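You operate a simulated robot arm through the tools that you are given. There is no shell and no other tool.

Carry out the task below with a simulated robot arm. There is one attempt and no reset: what you move stays moved.

Task
Put things in order on the packing table top. At the end: the pink card case is on the blue floor plate (marked "stand"); the black camera battery stands where the yellow booking block stood; the orange card case stands where the pink card case stood; the yellow booking block stands where the orange card case stood; whatever was shut is shut again. Leave all else as you found it, and nothing knocked over.

Only the result counts: the job must be done as asked and must still hold three seconds after the hand-in. Knocking over, shifting, dropping, spilling or breaking anything else fails it.

Robot
A 6-joint arm with a two-finger gripper, fixed in place. Base frame: the origin is at the foot of the arm, x ahead of it, y to its left, z up; the work surface is at about z = -0.001. Readings come in m, rad, newtons and seconds.
With the tool pointing down near the work surface it reaches from about 0.18 to 0.48 m from the base axis. Its first joint turns from -1.152 to 1.152 rad. Payload 1.76 kg.
The tool frame sits at the grasp point between the pads (the TCP): z along the fingers, y along the line on which they close. The tips reach 0.029 m beyond it. The gripper opens to 0.082 m; its body begins 0.058 m behind the TCP.
Orientation is told as [roll, pitch, yaw] about the base's x, y, z axes, in that order, counted from this pose: with the fingers straight down and closing along the base's y, the tool's x points along the base's -x, its y along +y and its z along -z.

Tools
- The arm moves only by the tool arm_command. Its argument "targets" is a list of rows, each an object (a shift or turn left out is 0, a gripper value left out holds the last) with "claw": the gripper command, from -1 (shut) to 1 (fully open), values between in proportion; "linear": the shift along the tool's x, y, z in m, a list of three; "dr": the turn, a rotation vector about the tool's x, y, z in rad, a list of three. In form: [{"claw": claw, "linear": [tx, ty, tz], "dr": [rx, ry, rz]}, ...]. A call has 1 to 20 rows; each row shifts and turns the commanded pose from where the row before left it, along the tool's axes as they then stand. Each row takes 0.2 s and may step no farther than 0.05 m and 0.15 rad from the row before; otherwise, or with a gripper value out of range, the whole call is refused. A pose out of reach is approached as far as the arm can. The call stops where the force on the tool passes 40 N (or 10 N more than at its start, if that is more) or the arm is blocked; 0.2 s more then pass. Each finger travels about 0.2035 m/s and halts on what it meets, pressing with about 30 N; the grip force reading is that of the motor and also rises with nothing between the fingers. The clock runs only during rows and for 0.2 s after the last one: add rows that do not move to give the fingers time. It gives the time, the measured TCP pose, the force on the tool (base axes), the opening and the grip force at its end, in the units of the frame above (readings bear some noise), with the torque about the TCP (base axes, N m) and any sound that the robot's microphone picked up.
- Cameras (640 x 400 px; columns grow to the right, rows downward): "scene" is fixed at [0.0513, 0.3478, 0.4362]; the picture's right is [-0.66, -0.75, 0.00], its down [-0.45, 0.40, -0.80] and it looks along [0.60, -0.52, -0.60] (base axes); focal length 257 px, centre (320, 200). "wrist" rides on the gripper at [0.079, 0.004, -0.09] in the tool frame; the picture's right is [-0.05, 1.00, 0.00], its down [-0.71, -0.04, -0.71] and it looks along [-0.71, -0.04, 0.71] (tool axes); focal length 256 px, centre (320, 200). There is no depth. A picture from a camera that has moved, and an enlarged one, comes with that camera's place and axes in the base frame and with its lens. The place of the scene camera against the robot may be out by one fixed shift of up to 0.025 m in any direction.
- capture(camera): a new picture of that camera. The clock stands still meanwhile.
- close_up(camera, box): a new picture of the part [left, top, right, bottom] of that camera's present view, enlarged. The clock stands still meanwhile.
- close_job(): hands the job in; it is judged then, once.

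Nothing tells you positions but the pictures and the camera data. Unless the task says otherwise, let go and move clear before handing in.

The tools are called after "Request:" as a command line: name --argument value ..., lists and objects as JSON in quotes. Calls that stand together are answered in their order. arm_command: Moves the arm, as the interface text tells. Its arguments: {"type":"object","properties":{"targets":{"type":"array","items":{"type":"object","properties":{"claw":{"type":"number"},"linear":{"type":"array","items":{"type":"number"}},"dr":{"type":"array","items":{"type":"number"}}}}}},"required":["targets"]} The other tools are called the same way: capture (camera) takes a picture; close_up (camera, box) takes an enlarged picture of a part of a camera's view; close_job () hands the job in.

At the start:

```text
clock: 0.0
ee_pos: [0.3264, 0.1058, 0.244]
orientation: [-0.001, 0.001, 0.0]
wrist_force: [0.1, -0.4, 0.4]
ft_torque: [0.05, 0.02, 0.0]
gripper_width: 0.0818
grasp_force: 0.0
```

scene: 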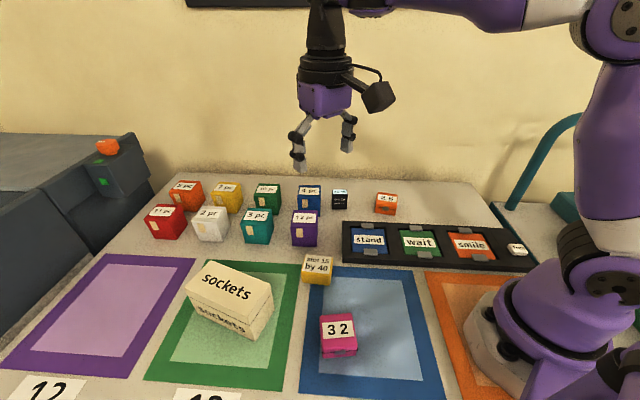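
wrist: 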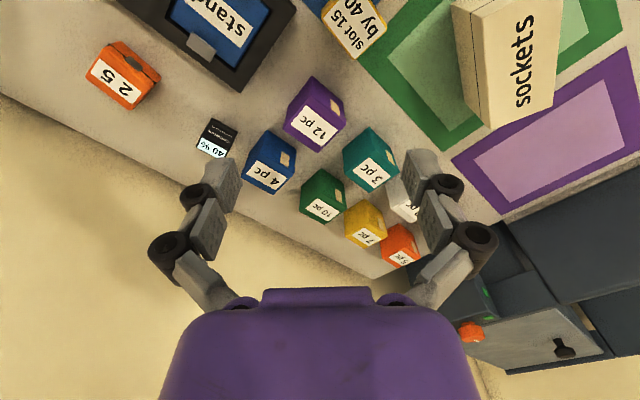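

I see a table with coloured boxes, a dark tray holding plates marked "stand", "wait" and "smile", a pink case "32", an orange case "25", a yellow block and a small black battery. I'll take closer looks before moving anything.

Request:
close_up --camera "scene" --box '[320, 170, 540, 307]'

Request:
close_up --camera "scene" --box '[280, 240, 440, 400]'

Request:
close_up --camera "scene" --box '[130, 165, 350, 300]'

Request:
close_up --camera "scene" --box '[0, 120, 180, 400]'

Request:
close_up --camera "wrist" --box '[60, 0, 380, 200]'

```text
2.91 times, centred on (430, 238) of scene
camera zoom: at [0.0513, 0.3478, 0.4362], right [-0.66, -0.75, 0.0], down [-0.45, 0.4, -0.8], along [0.6, -0.52, -0.6], focal length 747 px, centre (0, 88)
```

zoom: 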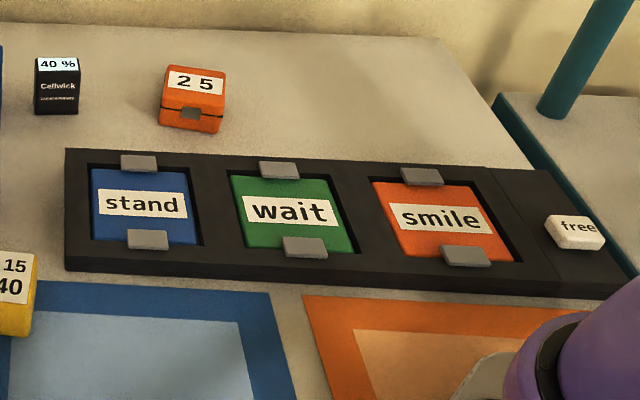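

```text
2.50 times, centred on (360, 320) of scene
camera zoom: at [0.0513, 0.3478, 0.4362], right [-0.66, -0.75, 0.0], down [-0.45, 0.4, -0.8], along [0.6, -0.52, -0.6], focal length 642 px, centre (220, -100)
```

zoom: 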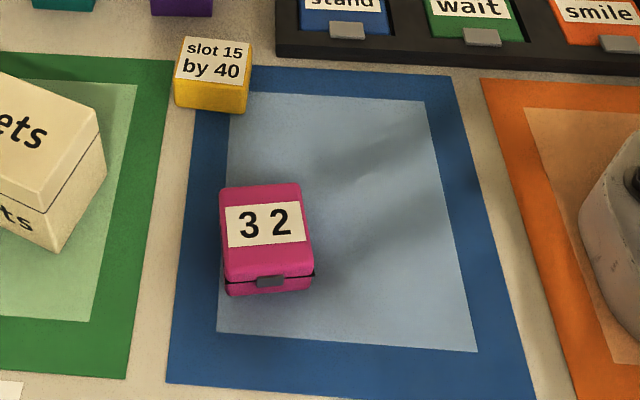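

```text
2.91 times, centred on (240, 232) of scene
camera zoom: at [0.0513, 0.3478, 0.4362], right [-0.66, -0.75, 0.0], down [-0.45, 0.4, -0.8], along [0.6, -0.52, -0.6], focal length 747 px, centre (553, 106)
```

zoom: 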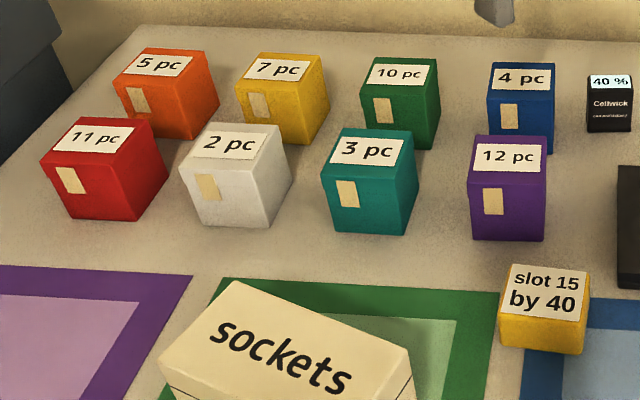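

```text
1.43 times, centred on (90, 260) of scene
camera zoom: at [0.0513, 0.3478, 0.4362], right [-0.66, -0.75, 0.0], down [-0.45, 0.4, -0.8], along [0.6, -0.52, -0.6], focal length 367 px, centre (649, 114)
```

zoom: 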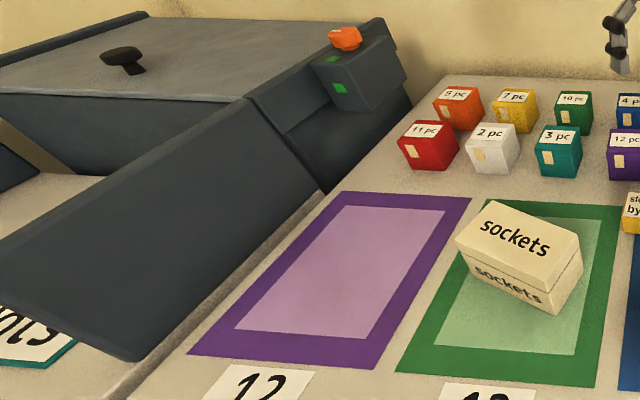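

```text
2.00 times, centred on (220, 100) of wrist
camera zoom: at [0.2468, 0.1097, 0.3357], right [0.05, 1.0, 0.0], down [0.71, -0.04, 0.71], along [0.71, -0.04, -0.71], focal length 512 px, centre (520, 400)
```

zoom: 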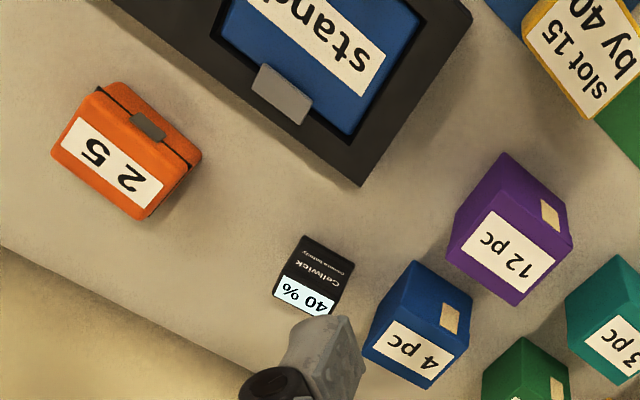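

The stand plate seems to be in a black tray, with grey tabs at two of its edges. I'll zoom in more on the tray and on the items to be moved.

Request:
close_up --camera "scene" --box '[335, 215, 415, 275]'

Request:
close_up --camera "scene" --box '[430, 220, 540, 285]'

Request:
close_up --camera "wrist" --box '[120, 0, 300, 100]'

Request:
close_up --camera "wrist" --box '[400, 250, 640, 400]'

Request:
close_up --camera "scene" --box '[320, 180, 410, 225]'

```text
6.67 times, centred on (375, 245) of scene
camera zoom: at [0.0513, 0.3478, 0.4362], right [-0.66, -0.75, 0.0], down [-0.45, 0.4, -0.8], along [0.6, -0.52, -0.6], focal length 1712 px, centre (-47, -100)
```

zoom: 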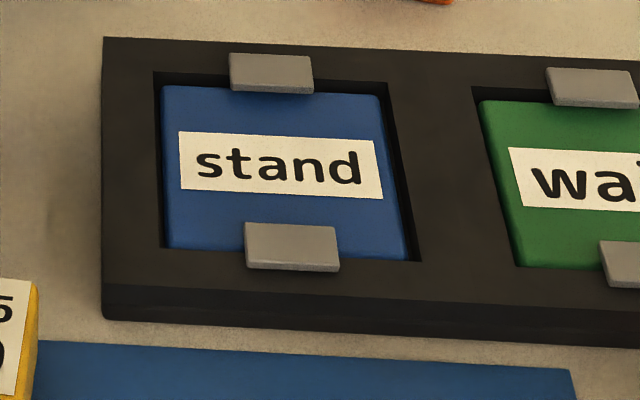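

```text
5.82 times, centred on (485, 252) of scene
camera zoom: at [0.0513, 0.3478, 0.4362], right [-0.66, -0.75, 0.0], down [-0.45, 0.4, -0.8], along [0.6, -0.52, -0.6], focal length 1494 px, centre (-640, -106)
```

zoom: 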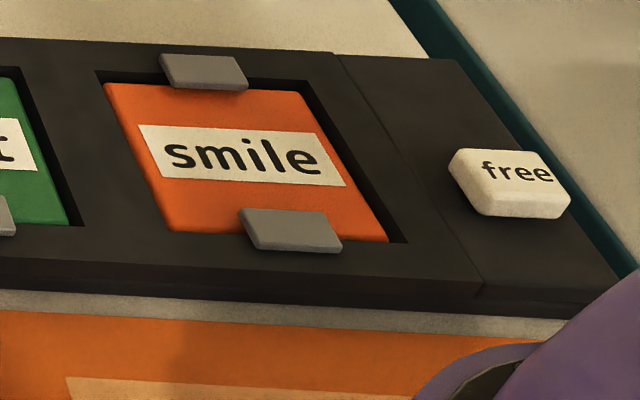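

```text
3.56 times, centred on (210, 50) of wrist
camera zoom: at [0.2468, 0.1097, 0.3357], right [0.05, 1.0, 0.0], down [0.71, -0.04, 0.71], along [0.71, -0.04, -0.71], focal length 910 px, centre (711, 733)
```

zoom: 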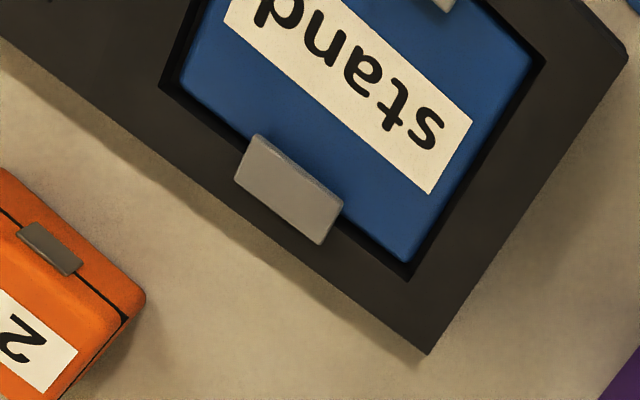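

```text
2.67 times, centred on (520, 325) of wrist
camera zoom: at [0.2468, 0.1097, 0.3357], right [0.05, 1.0, 0.0], down [0.71, -0.04, 0.71], along [0.71, -0.04, -0.71], focal length 683 px, centre (-213, -133)
```

zoom: 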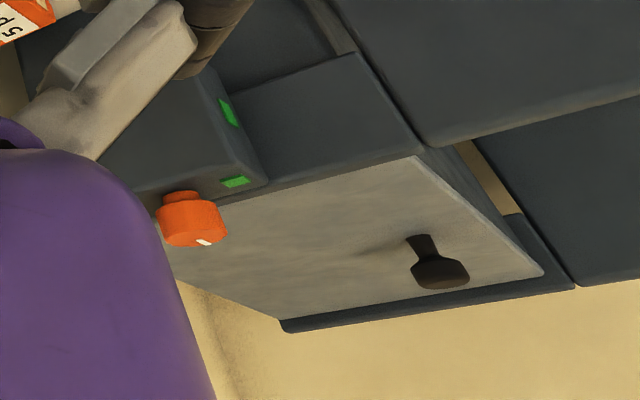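

```text
7.11 times, centred on (365, 202) of scene
camera zoom: at [0.0513, 0.3478, 0.4362], right [-0.66, -0.75, 0.0], down [-0.45, 0.4, -0.8], along [0.6, -0.52, -0.6], focal length 1826 px, centre (0, 182)
```

zoom: 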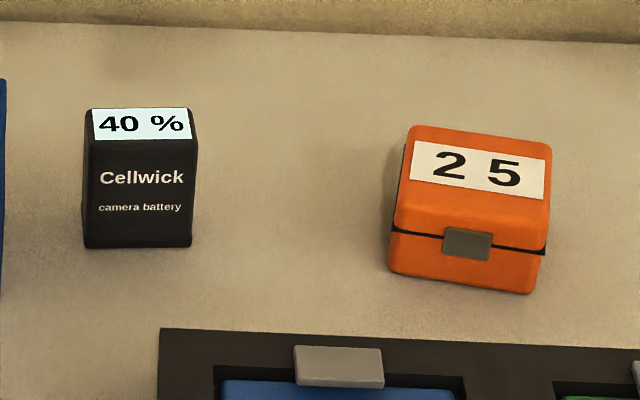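

The pink case is at about (0.18, 0.20) and the stand plate's centre at about (0.29, 0.00), with plate and tray turned by about 45°. I'll swing the wrist camera towards the pink case to measure it more exactly.

Request:
arm_command --targets '[{"claw": 1, "linear": [0.0321, 0.0181, -0.0187]}, {"linear": [0.0321, 0.0181, -0.0187]}, {"linear": [0.0321, 0.0181, -0.0187]}, {"dr": [0, 0, -0.143]}, {"dr": [0, 0, -0.143]}, {"dr": [0, 0, -0.143]}, {"dr": [0, 0, -0.143]}, {"dr": [0, 0, -0.143]}, {"dr": [0, 0, 0]}]'

Request:
capture --camera "wrist"

```text
clock: 2.0
ee_pos: [0.2291, 0.1604, 0.3014]
orientation: [-0.001, 0.001, 0.716]
wrist_force: [0.8, -0.3, 0.2]
ft_torque: [0.01, 0.01, 0.0]
gripper_width: 0.082
grasp_force: 0.1
```

```text
taken
camera wrist: at [0.1671, 0.1107, 0.3919], right [-0.62, 0.79, 0.0], down [0.56, 0.44, 0.71], along [0.56, 0.44, -0.71], focal length 256 px, centre (320, 200)
```

wrist: 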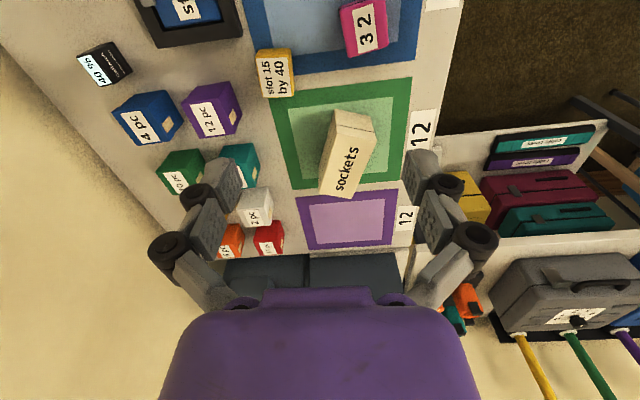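

The wrist camera shows pink at about (0.19, 0.19). I'll tilt the tool so that the camera looks more steeply down and measure properly.

Request:
arm_command --targets '[{"dr": [0, 0.15, 0]}, {"dr": [0, 0.15, 0]}, {"dr": [0, 0.15, 0]}, {"dr": [0, 0, 0]}]'

Request:
capture --camera "wrist"

```text
clock: 3.0
ee_pos: [0.217, 0.1514, 0.2651]
orientation: [0.0, 0.448, 0.714]
wrist_force: [-0.6, 0.5, 0.4]
ft_torque: [0.02, 0.04, 0.03]
gripper_width: 0.0818
grasp_force: 0.0
out of reach, approached as far as the arm can: row 2, 3
```

```text
taken
camera wrist: at [0.1894, 0.1321, 0.3816], right [-0.62, 0.79, -0.02], down [0.74, 0.59, 0.33], along [0.27, 0.19, -0.94], focal length 256 px, centre (320, 200)
```

wrist: 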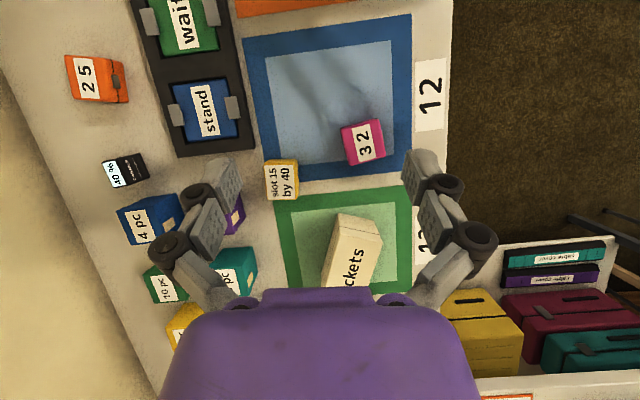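

This view takes in all four items and the stand plate. I'll enlarge each one for measuring.

Request:
close_up --camera "wrist" --box '[320, 100, 416, 160]'

Request:
close_up --camera "wrist" --box '[150, 60, 262, 170]'

Request:
close_up --camera "wrist" --box '[50, 40, 160, 110]'

Request:
close_up --camera "wrist" --box '[90, 135, 170, 205]'

Request:
close_up --camera "wrist" --box '[250, 145, 320, 210]'

```text
6.67 times, centred on (368, 130) of wrist
camera zoom: at [0.1894, 0.1321, 0.3816], right [-0.62, 0.79, -0.02], down [0.74, 0.59, 0.33], along [0.27, 0.19, -0.94], focal length 1707 px, centre (0, 667)
```

zoom: 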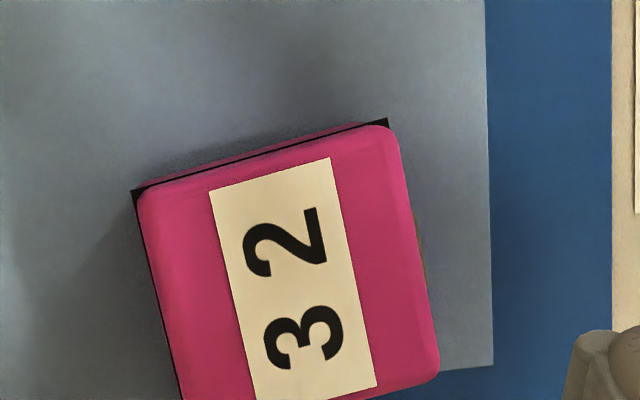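

```text
3.64 times, centred on (206, 115) of wrist
camera zoom: at [0.1894, 0.1321, 0.3816], right [-0.62, 0.79, -0.02], down [0.74, 0.59, 0.33], along [0.27, 0.19, -0.94], focal length 931 px, centre (734, 509)
```

zoom: 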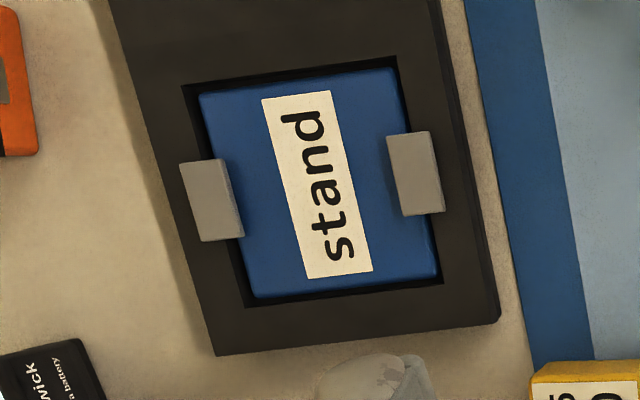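

```text
5.71 times, centred on (105, 75) of wrist
camera zoom: at [0.1894, 0.1321, 0.3816], right [-0.62, 0.79, -0.02], down [0.74, 0.59, 0.33], along [0.27, 0.19, -0.94], focal length 1463 px, centre (1549, 914)
```

zoom: 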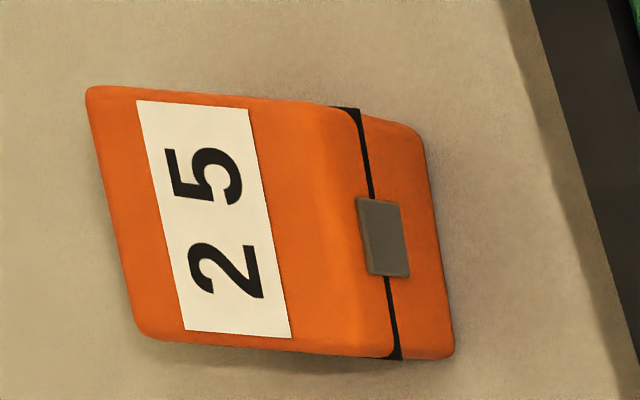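

```text
5.71 times, centred on (130, 170) of wrist
camera zoom: at [0.1894, 0.1321, 0.3816], right [-0.62, 0.79, -0.02], down [0.74, 0.59, 0.33], along [0.27, 0.19, -0.94], focal length 1463 px, centre (1406, 371)
```

zoom: 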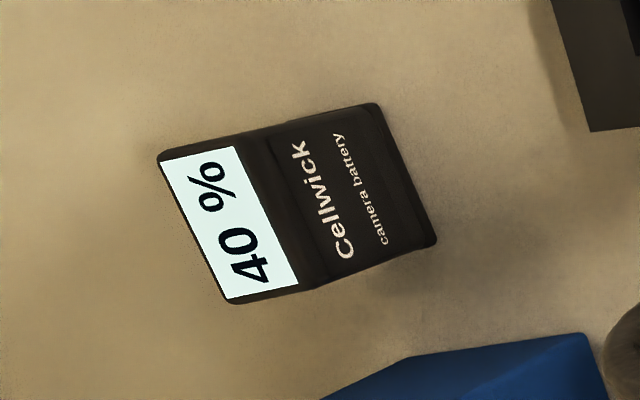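

```text
6.15 times, centred on (285, 178) of wrist
camera zoom: at [0.1894, 0.1321, 0.3816], right [-0.62, 0.79, -0.02], down [0.74, 0.59, 0.33], along [0.27, 0.19, -0.94], focal length 1575 px, centre (535, 338)
```

zoom: 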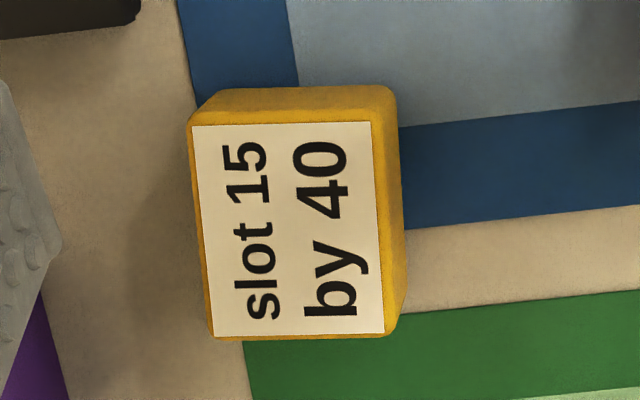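

From this steep view I place pink at about (0.191, 0.196), the stand plate centre at (0.293, 0.005) with a gap of about 61 mm between its catches, yellow at (0.305, 0.141), orange at (0.348, -0.128) and the battery at (0.434, -0.043). Next I undo the tilt and turn the gripper to close on pink's two plain sides, away from its clasp.

Request:
arm_command --targets '[{"dr": [0, -0.15, 0]}, {"dr": [0, -0.15, 0]}, {"dr": [0, -0.15, 0]}, {"dr": [0, 0, 0.1353]}, {"dr": [0, 0, 0.1353]}, {"dr": [0, 0, 0.1353]}, {"dr": [0, 0, 0.1353]}, {"dr": [0, 0, 0.1353]}, {"dr": [0, 0, 0.1353]}, {"dr": [0, 0, 0.1353]}, {"dr": [0, 0, 0.1353]}, {"dr": [0, 0, 0.1353]}, {"dr": [0, 0, 0.1353]}, {"dr": [0, 0, 0]}]'

Request:
capture --camera "wrist"

```text
clock: 6.0
ee_pos: [0.2162, 0.1507, 0.2653]
orientation: [0.0, 0.0, -0.642]
wrist_force: [0.0, 0.0, 0.1]
ft_torque: [-0.01, 0.02, -0.01]
gripper_width: 0.0819
grasp_force: 0.1
```

```text
taken
camera wrist: at [0.1553, 0.2008, 0.3563], right [0.64, 0.77, 0.0], down [0.54, -0.45, 0.71], along [0.54, -0.45, -0.71], focal length 256 px, centre (320, 200)
```

wrist: 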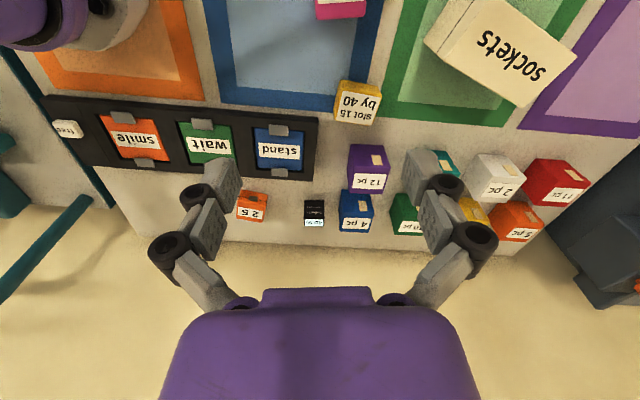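

The commanded pose now matches the measured one. I'll lower to a hover over pink and check how well it lines up.

Request:
arm_command --targets '[{"linear": [0.0118, 0.0053, 0.0338]}, {"linear": [0.0118, 0.0053, 0.0338]}, {"linear": [0.0118, 0.0053, 0.0338]}, {"linear": [0.0119, 0.0053, 0.0338]}, {"linear": [0, 0, 0]}]'

Request:
capture --camera "wrist"

```text
clock: 7.2
ee_pos: [0.1908, 0.1952, 0.1294]
orientation: [0.0, -0.001, -0.639]
wrist_force: [-0.9, -0.3, -0.4]
ft_torque: [0.02, 0.0, -0.02]
gripper_width: 0.082
grasp_force: 0.1
```

```text
taken
camera wrist: at [0.1302, 0.2457, 0.2212], right [0.64, 0.77, 0.0], down [0.54, -0.45, 0.71], along [0.54, -0.45, -0.71], focal length 256 px, centre (320, 200)
```

wrist: 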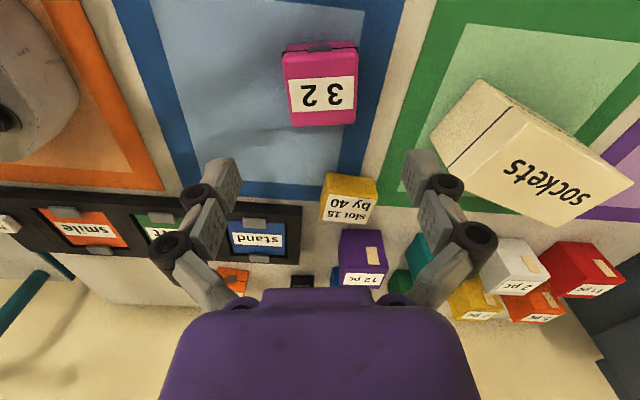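

Request:
close_up --camera "wrist" --box '[256, 30, 384, 140]'

```text
3.64 times, centred on (320, 85) of wrist
camera zoom: at [0.1302, 0.2457, 0.2212], right [0.64, 0.77, 0.0], down [0.54, -0.45, 0.71], along [0.54, -0.45, -0.71], focal length 931 px, centre (320, 618)
```

zoom: 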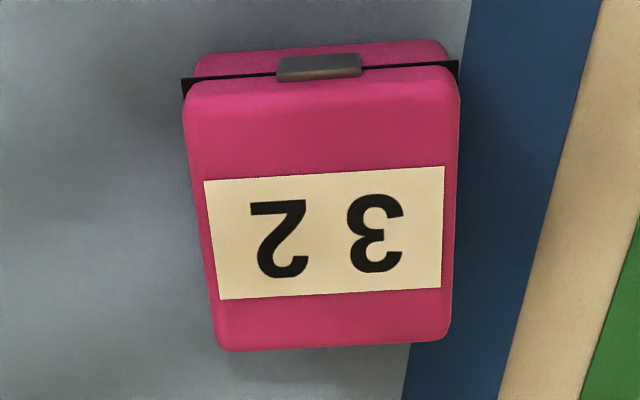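

Pink's centre is confirmed at about (0.191, 0.197), turned 54°, about 30 mm tall. I'll go down with open fingers, close on its sides, and check the reading.

Request:
arm_command --targets '[{"linear": [0.0007, 0.0012, 0.0234]}, {"linear": [0, 0, 0.0234]}, {"linear": [0, 0, 0.0234]}, {"linear": [0, 0, 0.0232]}, {"linear": [0, 0, 0]}]'

Request:
capture --camera "wrist"

Request:
close_up --camera "scene" --box '[270, 260, 430, 380]'

```text
clock: 8.4
ee_pos: [0.1907, 0.1983, 0.038]
orientation: [-0.002, 0.0, -0.641]
wrist_force: [0.1, 1.3, -0.4]
ft_torque: [-0.03, 0.04, -0.03]
gripper_width: 0.0823
grasp_force: 0.1
```

```text
taken
camera wrist: at [0.1296, 0.2487, 0.1284], right [0.64, 0.77, 0.0], down [0.54, -0.45, 0.71], along [0.54, -0.45, -0.71], focal length 256 px, centre (320, 200)
```

wrist: 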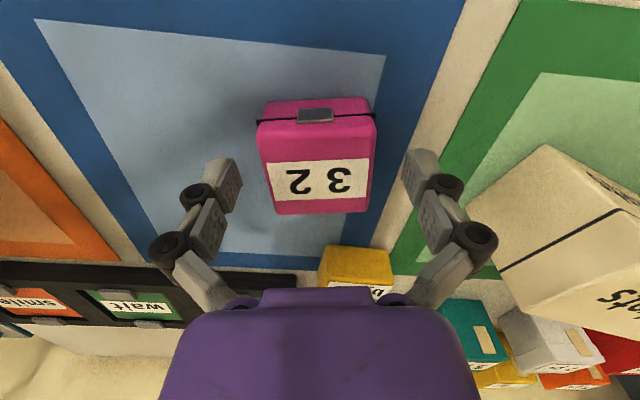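

```text
3.33 times, centred on (350, 320) of scene
camera zoom: at [0.0513, 0.3478, 0.4362], right [-0.66, -0.75, 0.0], down [-0.45, 0.4, -0.8], along [0.6, -0.52, -0.6], focal length 856 px, centre (220, -200)
```

zoom: 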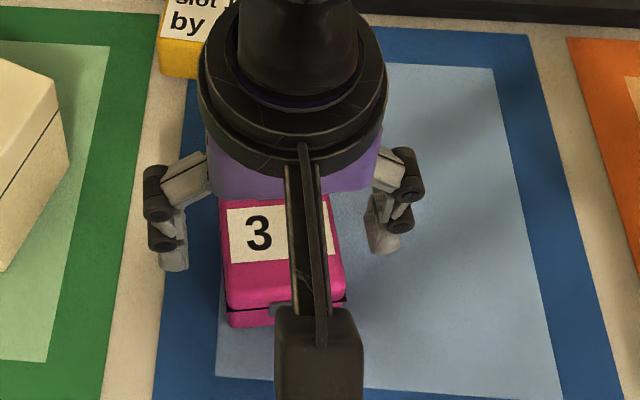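

Pink sits centred between the fingers with the tips above the mat. Closing now.

Request:
arm_command --targets '[{"claw": 0.3}, {"claw": 0.1}, {"claw": -0.2}, {"claw": -0.2}, {"claw": -0.2}]'

Request:
capture --camera "wrist"

```text
clock: 9.6
ee_pos: [0.1912, 0.198, 0.0379]
orientation: [0.0, -0.001, -0.64]
wrist_force: [-0.5, -0.5, 9.4]
ft_torque: [0.01, 0.07, 0.05]
gripper_width: 0.0509
grasp_force: 29.5
```

```text
taken
camera wrist: at [0.1297, 0.2487, 0.1288], right [0.64, 0.77, 0.0], down [0.54, -0.45, 0.71], along [0.55, -0.45, -0.71], focal length 256 px, centre (320, 200)
```

wrist: 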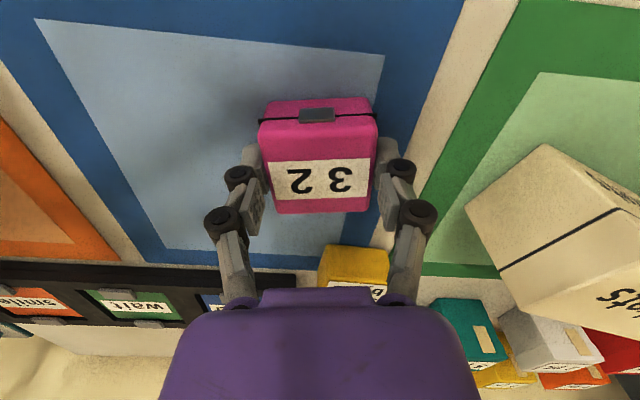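

The grip is firm (51 mm, about 30 N). I'll lift slowly and check that the case comes up shut.

Request:
arm_command --targets '[{"linear": [0, 0, -0.01]}, {"linear": [0, 0, -0.02]}, {"linear": [0, 0, -0.03]}, {"linear": [0, 0, -0.03]}, {"linear": [0, 0, 0]}]'

Request:
capture --camera "wrist"

Request:
capture --camera "scene"

```text
clock: 10.8
ee_pos: [0.1922, 0.1967, 0.1277]
orientation: [0.0, 0.0, -0.639]
wrist_force: [-0.1, -0.2, 0.2]
ft_torque: [0.02, -0.02, 0.01]
gripper_width: 0.051
grasp_force: 30.2
```

```text
taken
camera wrist: at [0.1311, 0.2473, 0.2188], right [0.64, 0.77, 0.0], down [0.54, -0.45, 0.71], along [0.54, -0.45, -0.71], focal length 256 px, centre (320, 200)
```

wrist: 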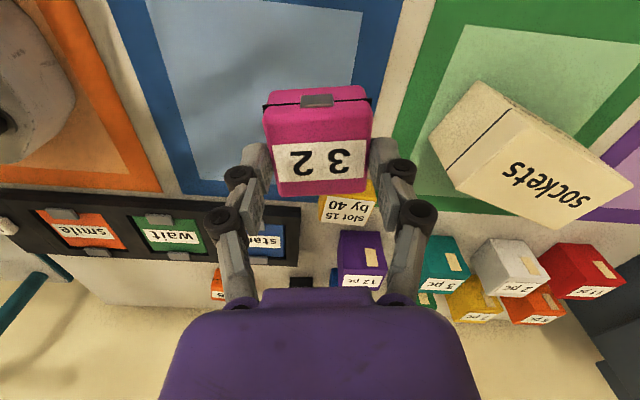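

```text
taken
```

scene: 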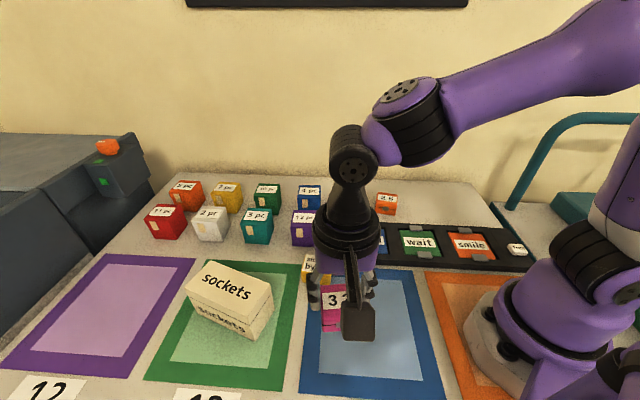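

The case appears a bit lower in the grip than before the lift. I'll look closely before going on.

Request:
close_up --camera "wrist" --box '[210, 60, 430, 240]'

Request:
close_up --camera "scene" --box '[280, 240, 420, 350]'

```text
2.22 times, centred on (320, 150) of wrist
camera zoom: at [0.1311, 0.2473, 0.2188], right [0.64, 0.77, 0.0], down [0.54, -0.45, 0.71], along [0.54, -0.45, -0.71], focal length 569 px, centre (320, 311)
```

zoom: 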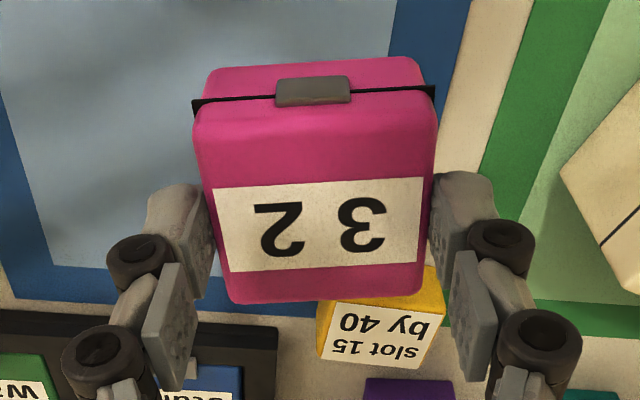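

```text
3.64 times, centred on (350, 295) of scene
camera zoom: at [0.0513, 0.3478, 0.4362], right [-0.66, -0.75, 0.0], down [-0.45, 0.4, -0.8], along [0.6, -0.52, -0.6], focal length 934 px, centre (211, -146)
```

zoom: 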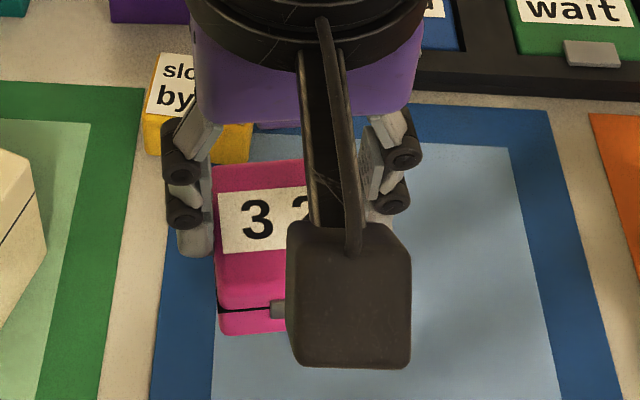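

The case seems to have slid some way down in the grip. Time stands still between commands, so I'll inspect the contact more closely before deciding.

Request:
close_up --camera "wrist" --box '[230, 120, 290, 200]'

Request:
close_up --camera "wrist" --box '[350, 120, 420, 200]'

Request:
close_up --camera "scene" --box '[300, 265, 350, 340]'

```text
5.00 times, centred on (260, 160) of wrist
camera zoom: at [0.1311, 0.2473, 0.2188], right [0.64, 0.77, 0.0], down [0.54, -0.45, 0.71], along [0.54, -0.45, -0.71], focal length 1280 px, centre (620, 400)
```

zoom: 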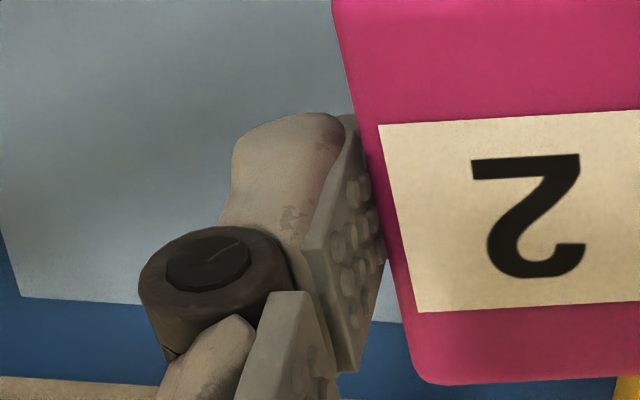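

```text
5.00 times, centred on (385, 160) of wrist
camera zoom: at [0.1311, 0.2473, 0.2188], right [0.64, 0.77, 0.0], down [0.54, -0.45, 0.71], along [0.54, -0.45, -0.71], focal length 1280 px, centre (-5, 400)
```

zoom: 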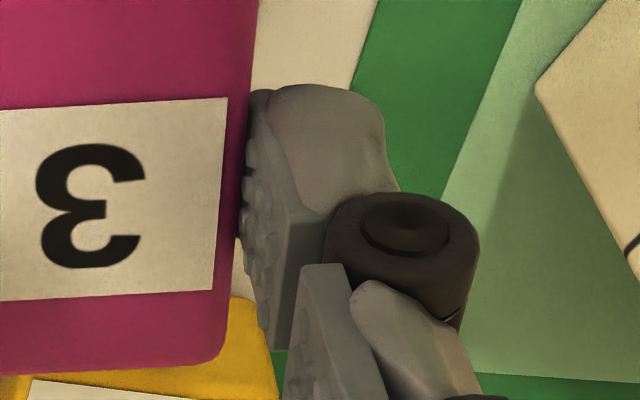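

```text
5.33 times, centred on (325, 302) of scene
camera zoom: at [0.0513, 0.3478, 0.4362], right [-0.66, -0.75, 0.0], down [-0.45, 0.4, -0.8], along [0.6, -0.52, -0.6], focal length 1369 px, centre (293, -347)
```

zoom: 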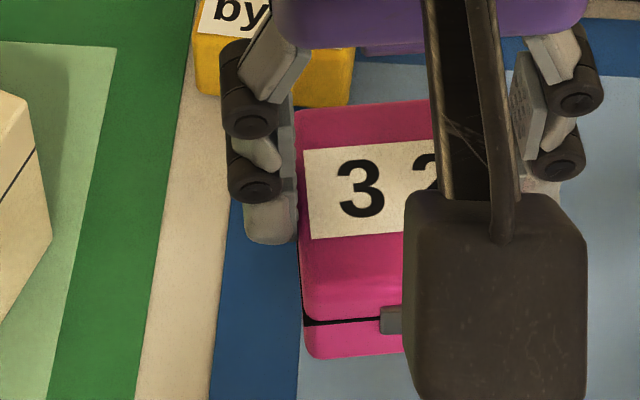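

Pink has slid about 15 mm down and is held only near the fingertips. I'll lower it straight back to its spot at once, then take it again deeper and lift more gently.

Request:
arm_command --targets '[{"linear": [0, 0, 0.033]}, {"linear": [0, 0, 0.033]}]'

Request:
capture --camera "wrist"

```text
clock: 11.4
ee_pos: [0.1927, 0.1989, 0.0603]
orientation: [-0.001, 0.0, -0.639]
wrist_force: [0.6, -0.2, -0.9]
ft_torque: [-0.02, 0.01, 0.0]
gripper_width: 0.0508
grasp_force: 30.2
```

```text
taken
camera wrist: at [0.1315, 0.2475, 0.1506], right [0.64, 0.77, 0.0], down [0.54, -0.45, 0.71], along [0.54, -0.45, -0.71], focal length 256 px, centre (320, 200)
```

wrist: 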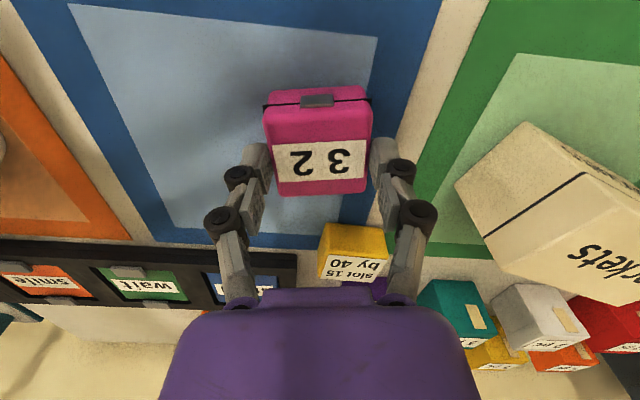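

The case has not slid any further, so the hold is steady for now. I'll set it gently down on its spot.

Request:
arm_command --targets '[{"linear": [0, 0, 0.003]}, {"linear": [0, 0, 0.002]}, {"linear": [0, 0, 0.002]}]'

Request:
capture --camera "wrist"

```text
clock: 12.2
ee_pos: [0.1918, 0.1976, 0.0531]
orientation: [-0.001, 0.0, -0.637]
wrist_force: [1.5, 0.8, -0.2]
ft_torque: [0.0, 0.0, -0.03]
gripper_width: 0.0509
grasp_force: 29.8
```

```text
taken
camera wrist: at [0.1309, 0.248, 0.1444], right [0.64, 0.77, 0.0], down [0.54, -0.45, 0.71], along [0.54, -0.45, -0.71], focal length 256 px, centre (320, 200)
```

wrist: 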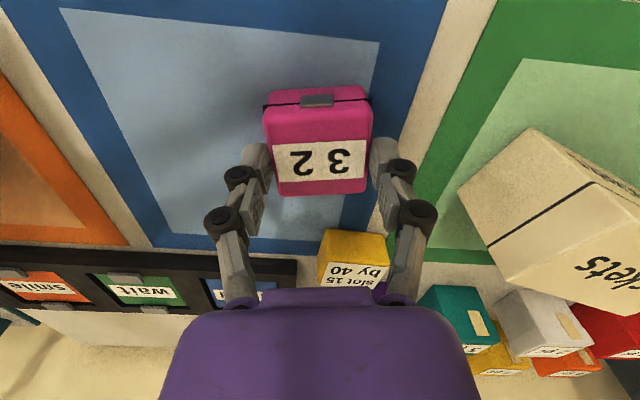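

Still no contact with the table; I continue down in small steps.

Request:
arm_command --targets '[{"linear": [0, 0, 0.0015]}, {"linear": [0, 0, 0.0015]}]'

Request:
arm_command --targets '[{"linear": [0, 0, 0.0015]}, {"linear": [0, 0, 0.0015]}]'

Request:
capture --camera "wrist"

```text
clock: 12.8
ee_pos: [0.1924, 0.1974, 0.0508]
orientation: [-0.001, 0.0, -0.638]
wrist_force: [-2.9, -6.3, 24.5]
ft_torque: [-0.07, 0.33, 0.08]
gripper_width: 0.0514
grasp_force: 30.2
```

```text
clock: 13.4
ee_pos: [0.1931, 0.1981, 0.0481]
orientation: [0.003, 0.001, -0.637]
wrist_force: [-2.9, 0.5, 24.8]
ft_torque: [-0.02, 0.1, 0.01]
gripper_width: 0.0514
grasp_force: 29.9
```

```text
taken
camera wrist: at [0.1311, 0.2474, 0.1392], right [0.64, 0.77, 0.0], down [0.54, -0.45, 0.71], along [0.55, -0.45, -0.71], focal length 256 px, centre (320, 200)
```

wrist: 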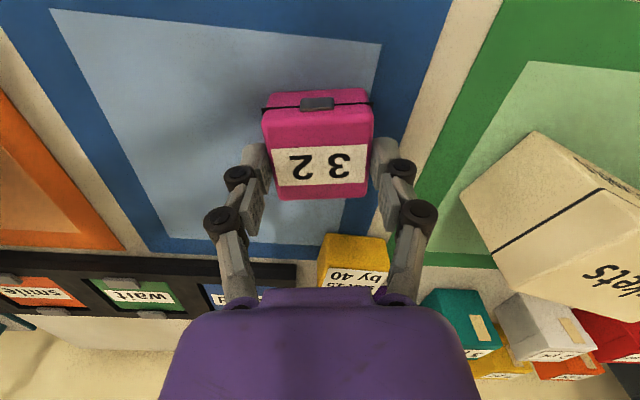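

The case is back on the mat; pushing it up into the pads took about 25 N, so friction is good. I'll open a little, go lower for a deeper hold, and close again.

Request:
arm_command --targets '[{"claw": 0.4}, {"claw": 0.7}, {"claw": 0.7}]'

Request:
capture --camera "wrist"

```text
clock: 14.2
ee_pos: [0.1928, 0.1978, 0.0468]
orientation: [-0.001, -0.001, -0.639]
wrist_force: [0.2, -1.2, -0.1]
ft_torque: [0.0, -0.03, 0.01]
gripper_width: 0.0697
grasp_force: 0.1
```

```text
taken
camera wrist: at [0.131, 0.247, 0.1388], right [0.64, 0.77, 0.0], down [0.54, -0.45, 0.71], along [0.54, -0.45, -0.71], focal length 256 px, centre (320, 200)
```

wrist: 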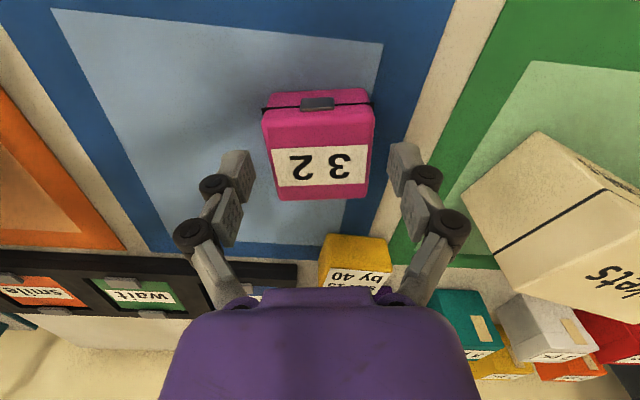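

Pink is exactly on its original spot (0.191, 0.197). Going lower and closing again.

Request:
arm_command --targets '[{"linear": [0, 0, 0.007]}, {"linear": [0, 0, 0.007]}, {"linear": [0, 0, 0]}, {"claw": 0.3}, {"claw": 0.1}, {"claw": -0.2}, {"claw": -0.2}, {"claw": -0.2}]'

Request:
capture --camera "wrist"

```text
clock: 16.0
ee_pos: [0.1921, 0.1984, 0.0337]
orientation: [0.0, -0.001, -0.639]
wrist_force: [0.5, -0.2, 2.1]
ft_torque: [-0.04, 0.02, -0.01]
gripper_width: 0.0511
grasp_force: 30.0
```

```text
taken
camera wrist: at [0.1314, 0.248, 0.1246], right [0.64, 0.77, 0.0], down [0.54, -0.45, 0.71], along [0.54, -0.45, -0.71], focal length 256 px, centre (320, 200)
```

wrist: 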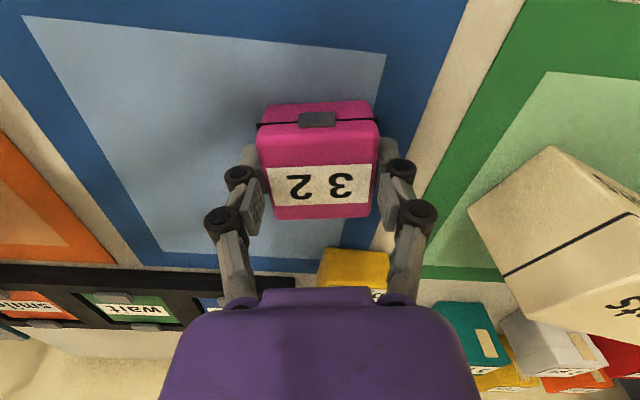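

The hold is deeper now. I'll lift by small steps and watch the force and the picture for slipping.

Request:
arm_command --targets '[{"linear": [0, 0, -0.003]}, {"linear": [0, 0, -0.003]}]'

Request:
capture --camera "wrist"

Request:
arm_command --targets '[{"linear": [0, 0, -0.004]}, {"linear": [0, 0, -0.004]}]'

Request:
capture --camera "wrist"

```text
clock: 16.6
ee_pos: [0.1917, 0.1982, 0.0389]
orientation: [0.0, 0.002, -0.64]
wrist_force: [0.3, -0.1, -0.2]
ft_torque: [-0.02, 0.0, 0.0]
gripper_width: 0.0511
grasp_force: 30.4
```

```text
taken
camera wrist: at [0.1308, 0.2482, 0.1301], right [0.64, 0.77, 0.0], down [0.54, -0.45, 0.71], along [0.54, -0.45, -0.71], focal length 256 px, centre (320, 200)
```

wrist: 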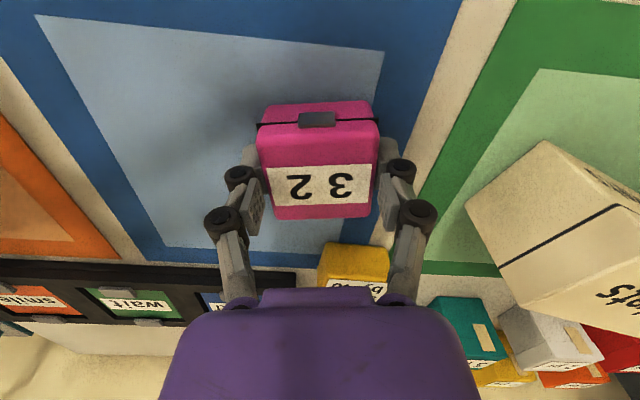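

```text
clock: 17.2
ee_pos: [0.1929, 0.198, 0.0477]
orientation: [-0.001, -0.001, -0.638]
wrist_force: [-0.3, 0.8, -1.1]
ft_torque: [-0.02, 0.0, 0.01]
gripper_width: 0.0508
grasp_force: 29.7
```

```text
taken
camera wrist: at [0.131, 0.2476, 0.1386], right [0.64, 0.77, 0.0], down [0.54, -0.45, 0.71], along [0.54, -0.45, -0.71], focal length 256 px, centre (320, 200)
```

wrist: 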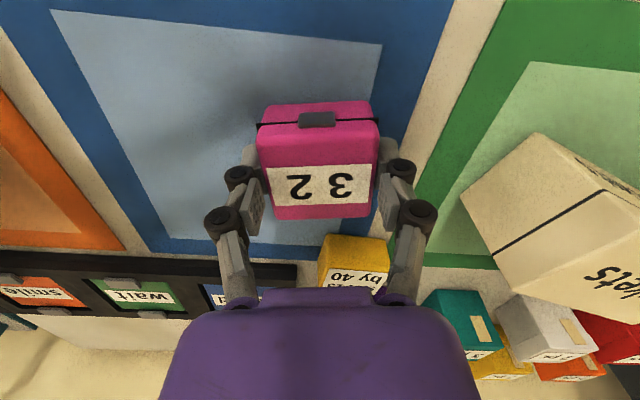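

No slipping this time. I'll keep lifting with gentle acceleration.

Request:
arm_command --targets '[{"linear": [0, 0, -0.005]}, {"linear": [0, 0, -0.008]}, {"linear": [0, 0, -0.011]}, {"linear": [0, 0, -0.012]}, {"linear": [0, 0, -0.012]}, {"linear": [0, 0, -0.01]}, {"linear": [0, 0, -0.006]}, {"linear": [0, 0, -0.003]}]'

Request:
capture --camera "wrist"

```text
clock: 19.0
ee_pos: [0.1921, 0.1977, 0.1143]
orientation: [0.0, 0.001, -0.638]
wrist_force: [0.1, -0.1, -0.4]
ft_torque: [0.0, 0.0, 0.01]
gripper_width: 0.0509
grasp_force: 30.1
```

```text
taken
camera wrist: at [0.1307, 0.2477, 0.206], right [0.64, 0.77, 0.0], down [0.54, -0.45, 0.71], along [0.54, -0.45, -0.71], focal length 256 px, centre (320, 200)
```

wrist: 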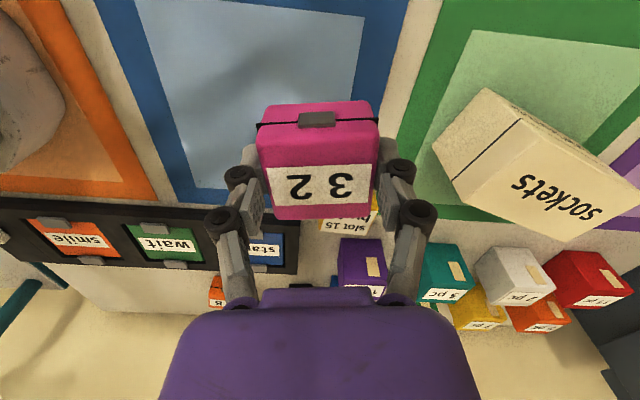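

Pink is held steadily, centred on the grip. I'll turn to match the tray's angle and carry it over the stand plate at a height where the camera can see the plate above the case.

Request:
arm_command --targets '[{"dr": [0, 0, 0.04]}, {"dr": [0, 0, 0.07]}, {"dr": [0, 0, 0.051]}, {"linear": [-0.0077, -0.0023, -0.0013]}, {"linear": [-0.0154, -0.0046, -0.0026]}, {"linear": [-0.0231, -0.0069, -0.004]}, {"linear": [-0.0231, -0.0069, -0.004]}, {"linear": [-0.0231, -0.0069, -0.004]}, {"linear": [-0.0231, -0.0069, -0.004]}, {"linear": [-0.0231, -0.0069, -0.004]}, {"linear": [-0.0231, -0.0069, -0.004]}, {"linear": [-0.0231, -0.0069, -0.004]}, {"linear": [-0.0154, -0.0046, -0.0026]}, {"linear": [-0.0077, -0.0023, -0.0013]}, {"linear": [0, 0, 0]}]'

Request:
capture --camera "wrist"

Request:
capture --camera "scene"

```text
clock: 22.2
ee_pos: [0.2905, 0.005, 0.1506]
orientation: [0.0, 0.0, -0.799]
wrist_force: [0.2, -0.2, -0.4]
ft_torque: [-0.02, -0.01, -0.02]
gripper_width: 0.051
grasp_force: 30.2
```

```text
taken
camera wrist: at [0.2384, 0.0642, 0.2416], right [0.75, 0.66, 0.0], down [0.47, -0.53, 0.71], along [0.47, -0.53, -0.71], focal length 256 px, centre (320, 200)
```

wrist: 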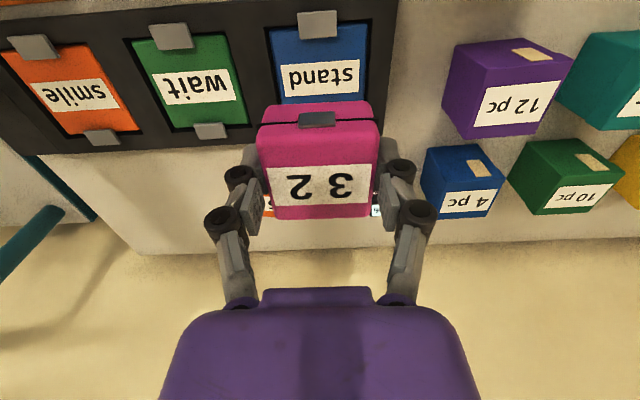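

```text
taken
```

scene: 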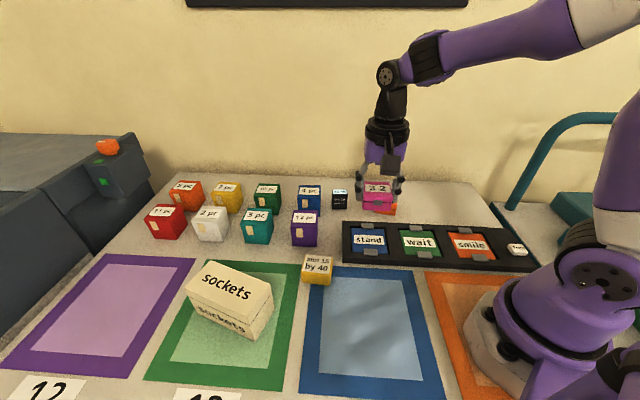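

Request:
close_up --camera "wrist" --box '[240, 0, 400, 120]'

```text
3.33 times, centred on (320, 60) of wrist
camera zoom: at [0.2384, 0.0642, 0.2416], right [0.75, 0.66, 0.0], down [0.47, -0.53, 0.71], along [0.47, -0.53, -0.71], focal length 853 px, centre (320, 667)
```

zoom: 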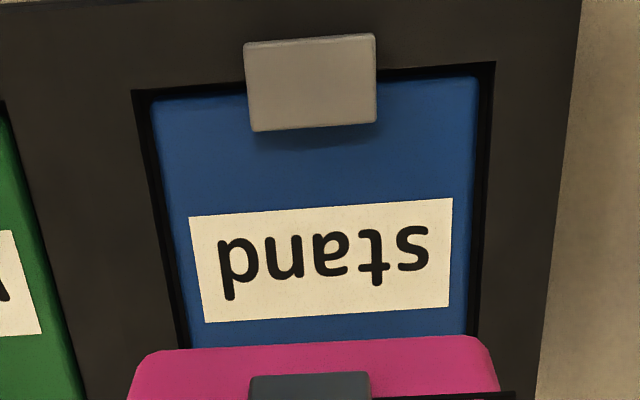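

The plate's centre and catch gap come out at (0.292, 0.0045), in line with the earlier figures. I'll correct by 2 mm and lower most of the way.

Request:
arm_command --targets '[{"linear": [-0.0021, 0.0007, 0.006]}, {"linear": [0, 0, 0.012]}, {"linear": [0, 0, 0.017]}, {"linear": [0, 0, 0.017]}, {"linear": [0, 0, 0.015]}, {"linear": [0, 0, 0.012]}, {"linear": [0, 0, 0.008]}, {"linear": [0, 0, 0.005]}, {"linear": [0, 0, 0]}]'

Request:
capture --camera "wrist"

Request:
close_up --camera "scene" --box '[320, 190, 440, 280]'

```text
clock: 24.2
ee_pos: [0.2952, 0.005, 0.059]
orientation: [0.0, 0.001, -0.798]
wrist_force: [-0.5, 0.2, -0.5]
ft_torque: [-0.01, -0.02, 0.04]
gripper_width: 0.0509
grasp_force: 30.3
```

```text
taken
camera wrist: at [0.2424, 0.0633, 0.15], right [0.75, 0.66, 0.0], down [0.47, -0.53, 0.71], along [0.47, -0.53, -0.71], focal length 256 px, centre (320, 200)
```

wrist: 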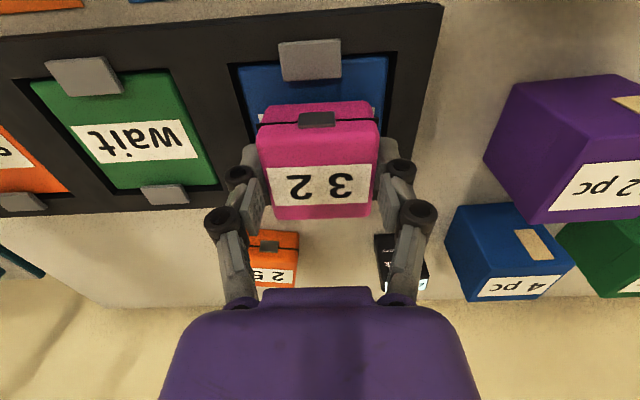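

```text
4.44 times, centred on (380, 235) of scene
camera zoom: at [0.0513, 0.3478, 0.4362], right [-0.66, -0.75, 0.0], down [-0.45, 0.4, -0.8], along [0.6, -0.52, -0.6], focal length 1141 px, centre (53, 44)
```

zoom: 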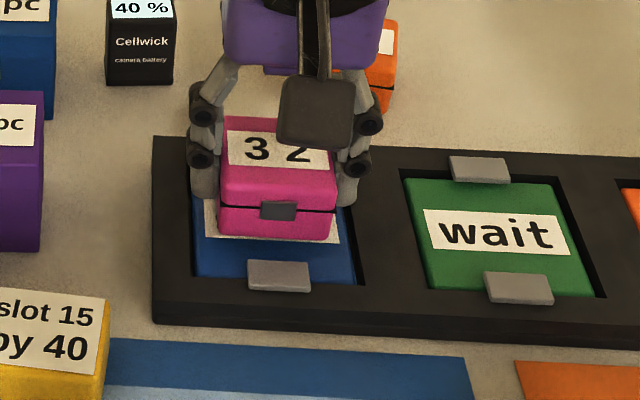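

The case is about 3 mm off centre towards the far catch, so I'll correct that first, then lower in small steps until it touches the plate.

Request:
arm_command --targets '[{"linear": [0.0023, -0.002, 0]}, {"linear": [0, 0, 0.003]}, {"linear": [0, 0, 0.003]}, {"linear": [0, 0, 0]}]'

Request:
capture --camera "wrist"

Request:
close_up --camera "scene" --box '[320, 190, 440, 280]'

```text
clock: 25.2
ee_pos: [0.2915, 0.0055, 0.052]
orientation: [-0.001, -0.001, -0.8]
wrist_force: [0.4, 0.5, -0.8]
ft_torque: [0.01, 0.01, -0.06]
gripper_width: 0.0511
grasp_force: 30.0
```

```text
taken
camera wrist: at [0.2391, 0.0638, 0.1441], right [0.75, 0.66, 0.0], down [0.47, -0.53, 0.71], along [0.47, -0.53, -0.71], focal length 256 px, centre (320, 200)
```

wrist: 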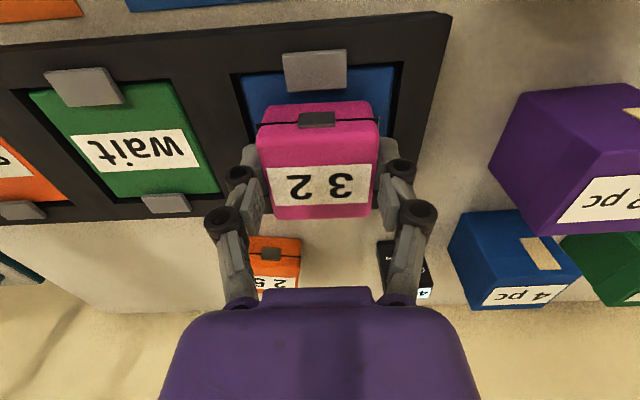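

```text
4.44 times, centred on (380, 235) of scene
camera zoom: at [0.0513, 0.3478, 0.4362], right [-0.66, -0.75, 0.0], down [-0.45, 0.4, -0.8], along [0.6, -0.52, -0.6], focal length 1141 px, centre (53, 44)
```

zoom: 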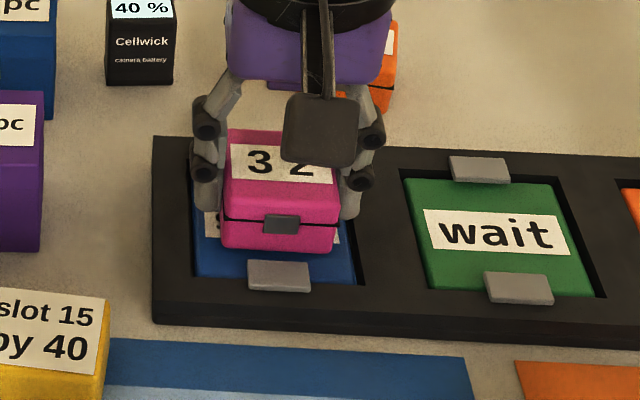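

Aligned now. Lowering in 1.5 mm steps and watching the force.

Request:
arm_command --targets '[{"linear": [0, 0, 0.0015]}, {"linear": [0, 0, 0.0015]}]'

Request:
arm_command --targets '[{"linear": [0, 0, 0.0012]}, {"linear": [0, 0, 0]}]'

```text
clock: 25.8
ee_pos: [0.2906, 0.0052, 0.0479]
orientation: [-0.001, -0.001, -0.799]
wrist_force: [0.1, -0.7, -1.0]
ft_torque: [0.01, 0.01, -0.01]
gripper_width: 0.0508
grasp_force: 30.3
```

```text
clock: 26.4
ee_pos: [0.2917, 0.0048, 0.0491]
orientation: [0.002, 0.0, -0.799]
wrist_force: [-4.0, 1.7, 16.4]
ft_torque: [0.05, 0.14, -0.01]
gripper_width: 0.0513
grasp_force: 30.0
```

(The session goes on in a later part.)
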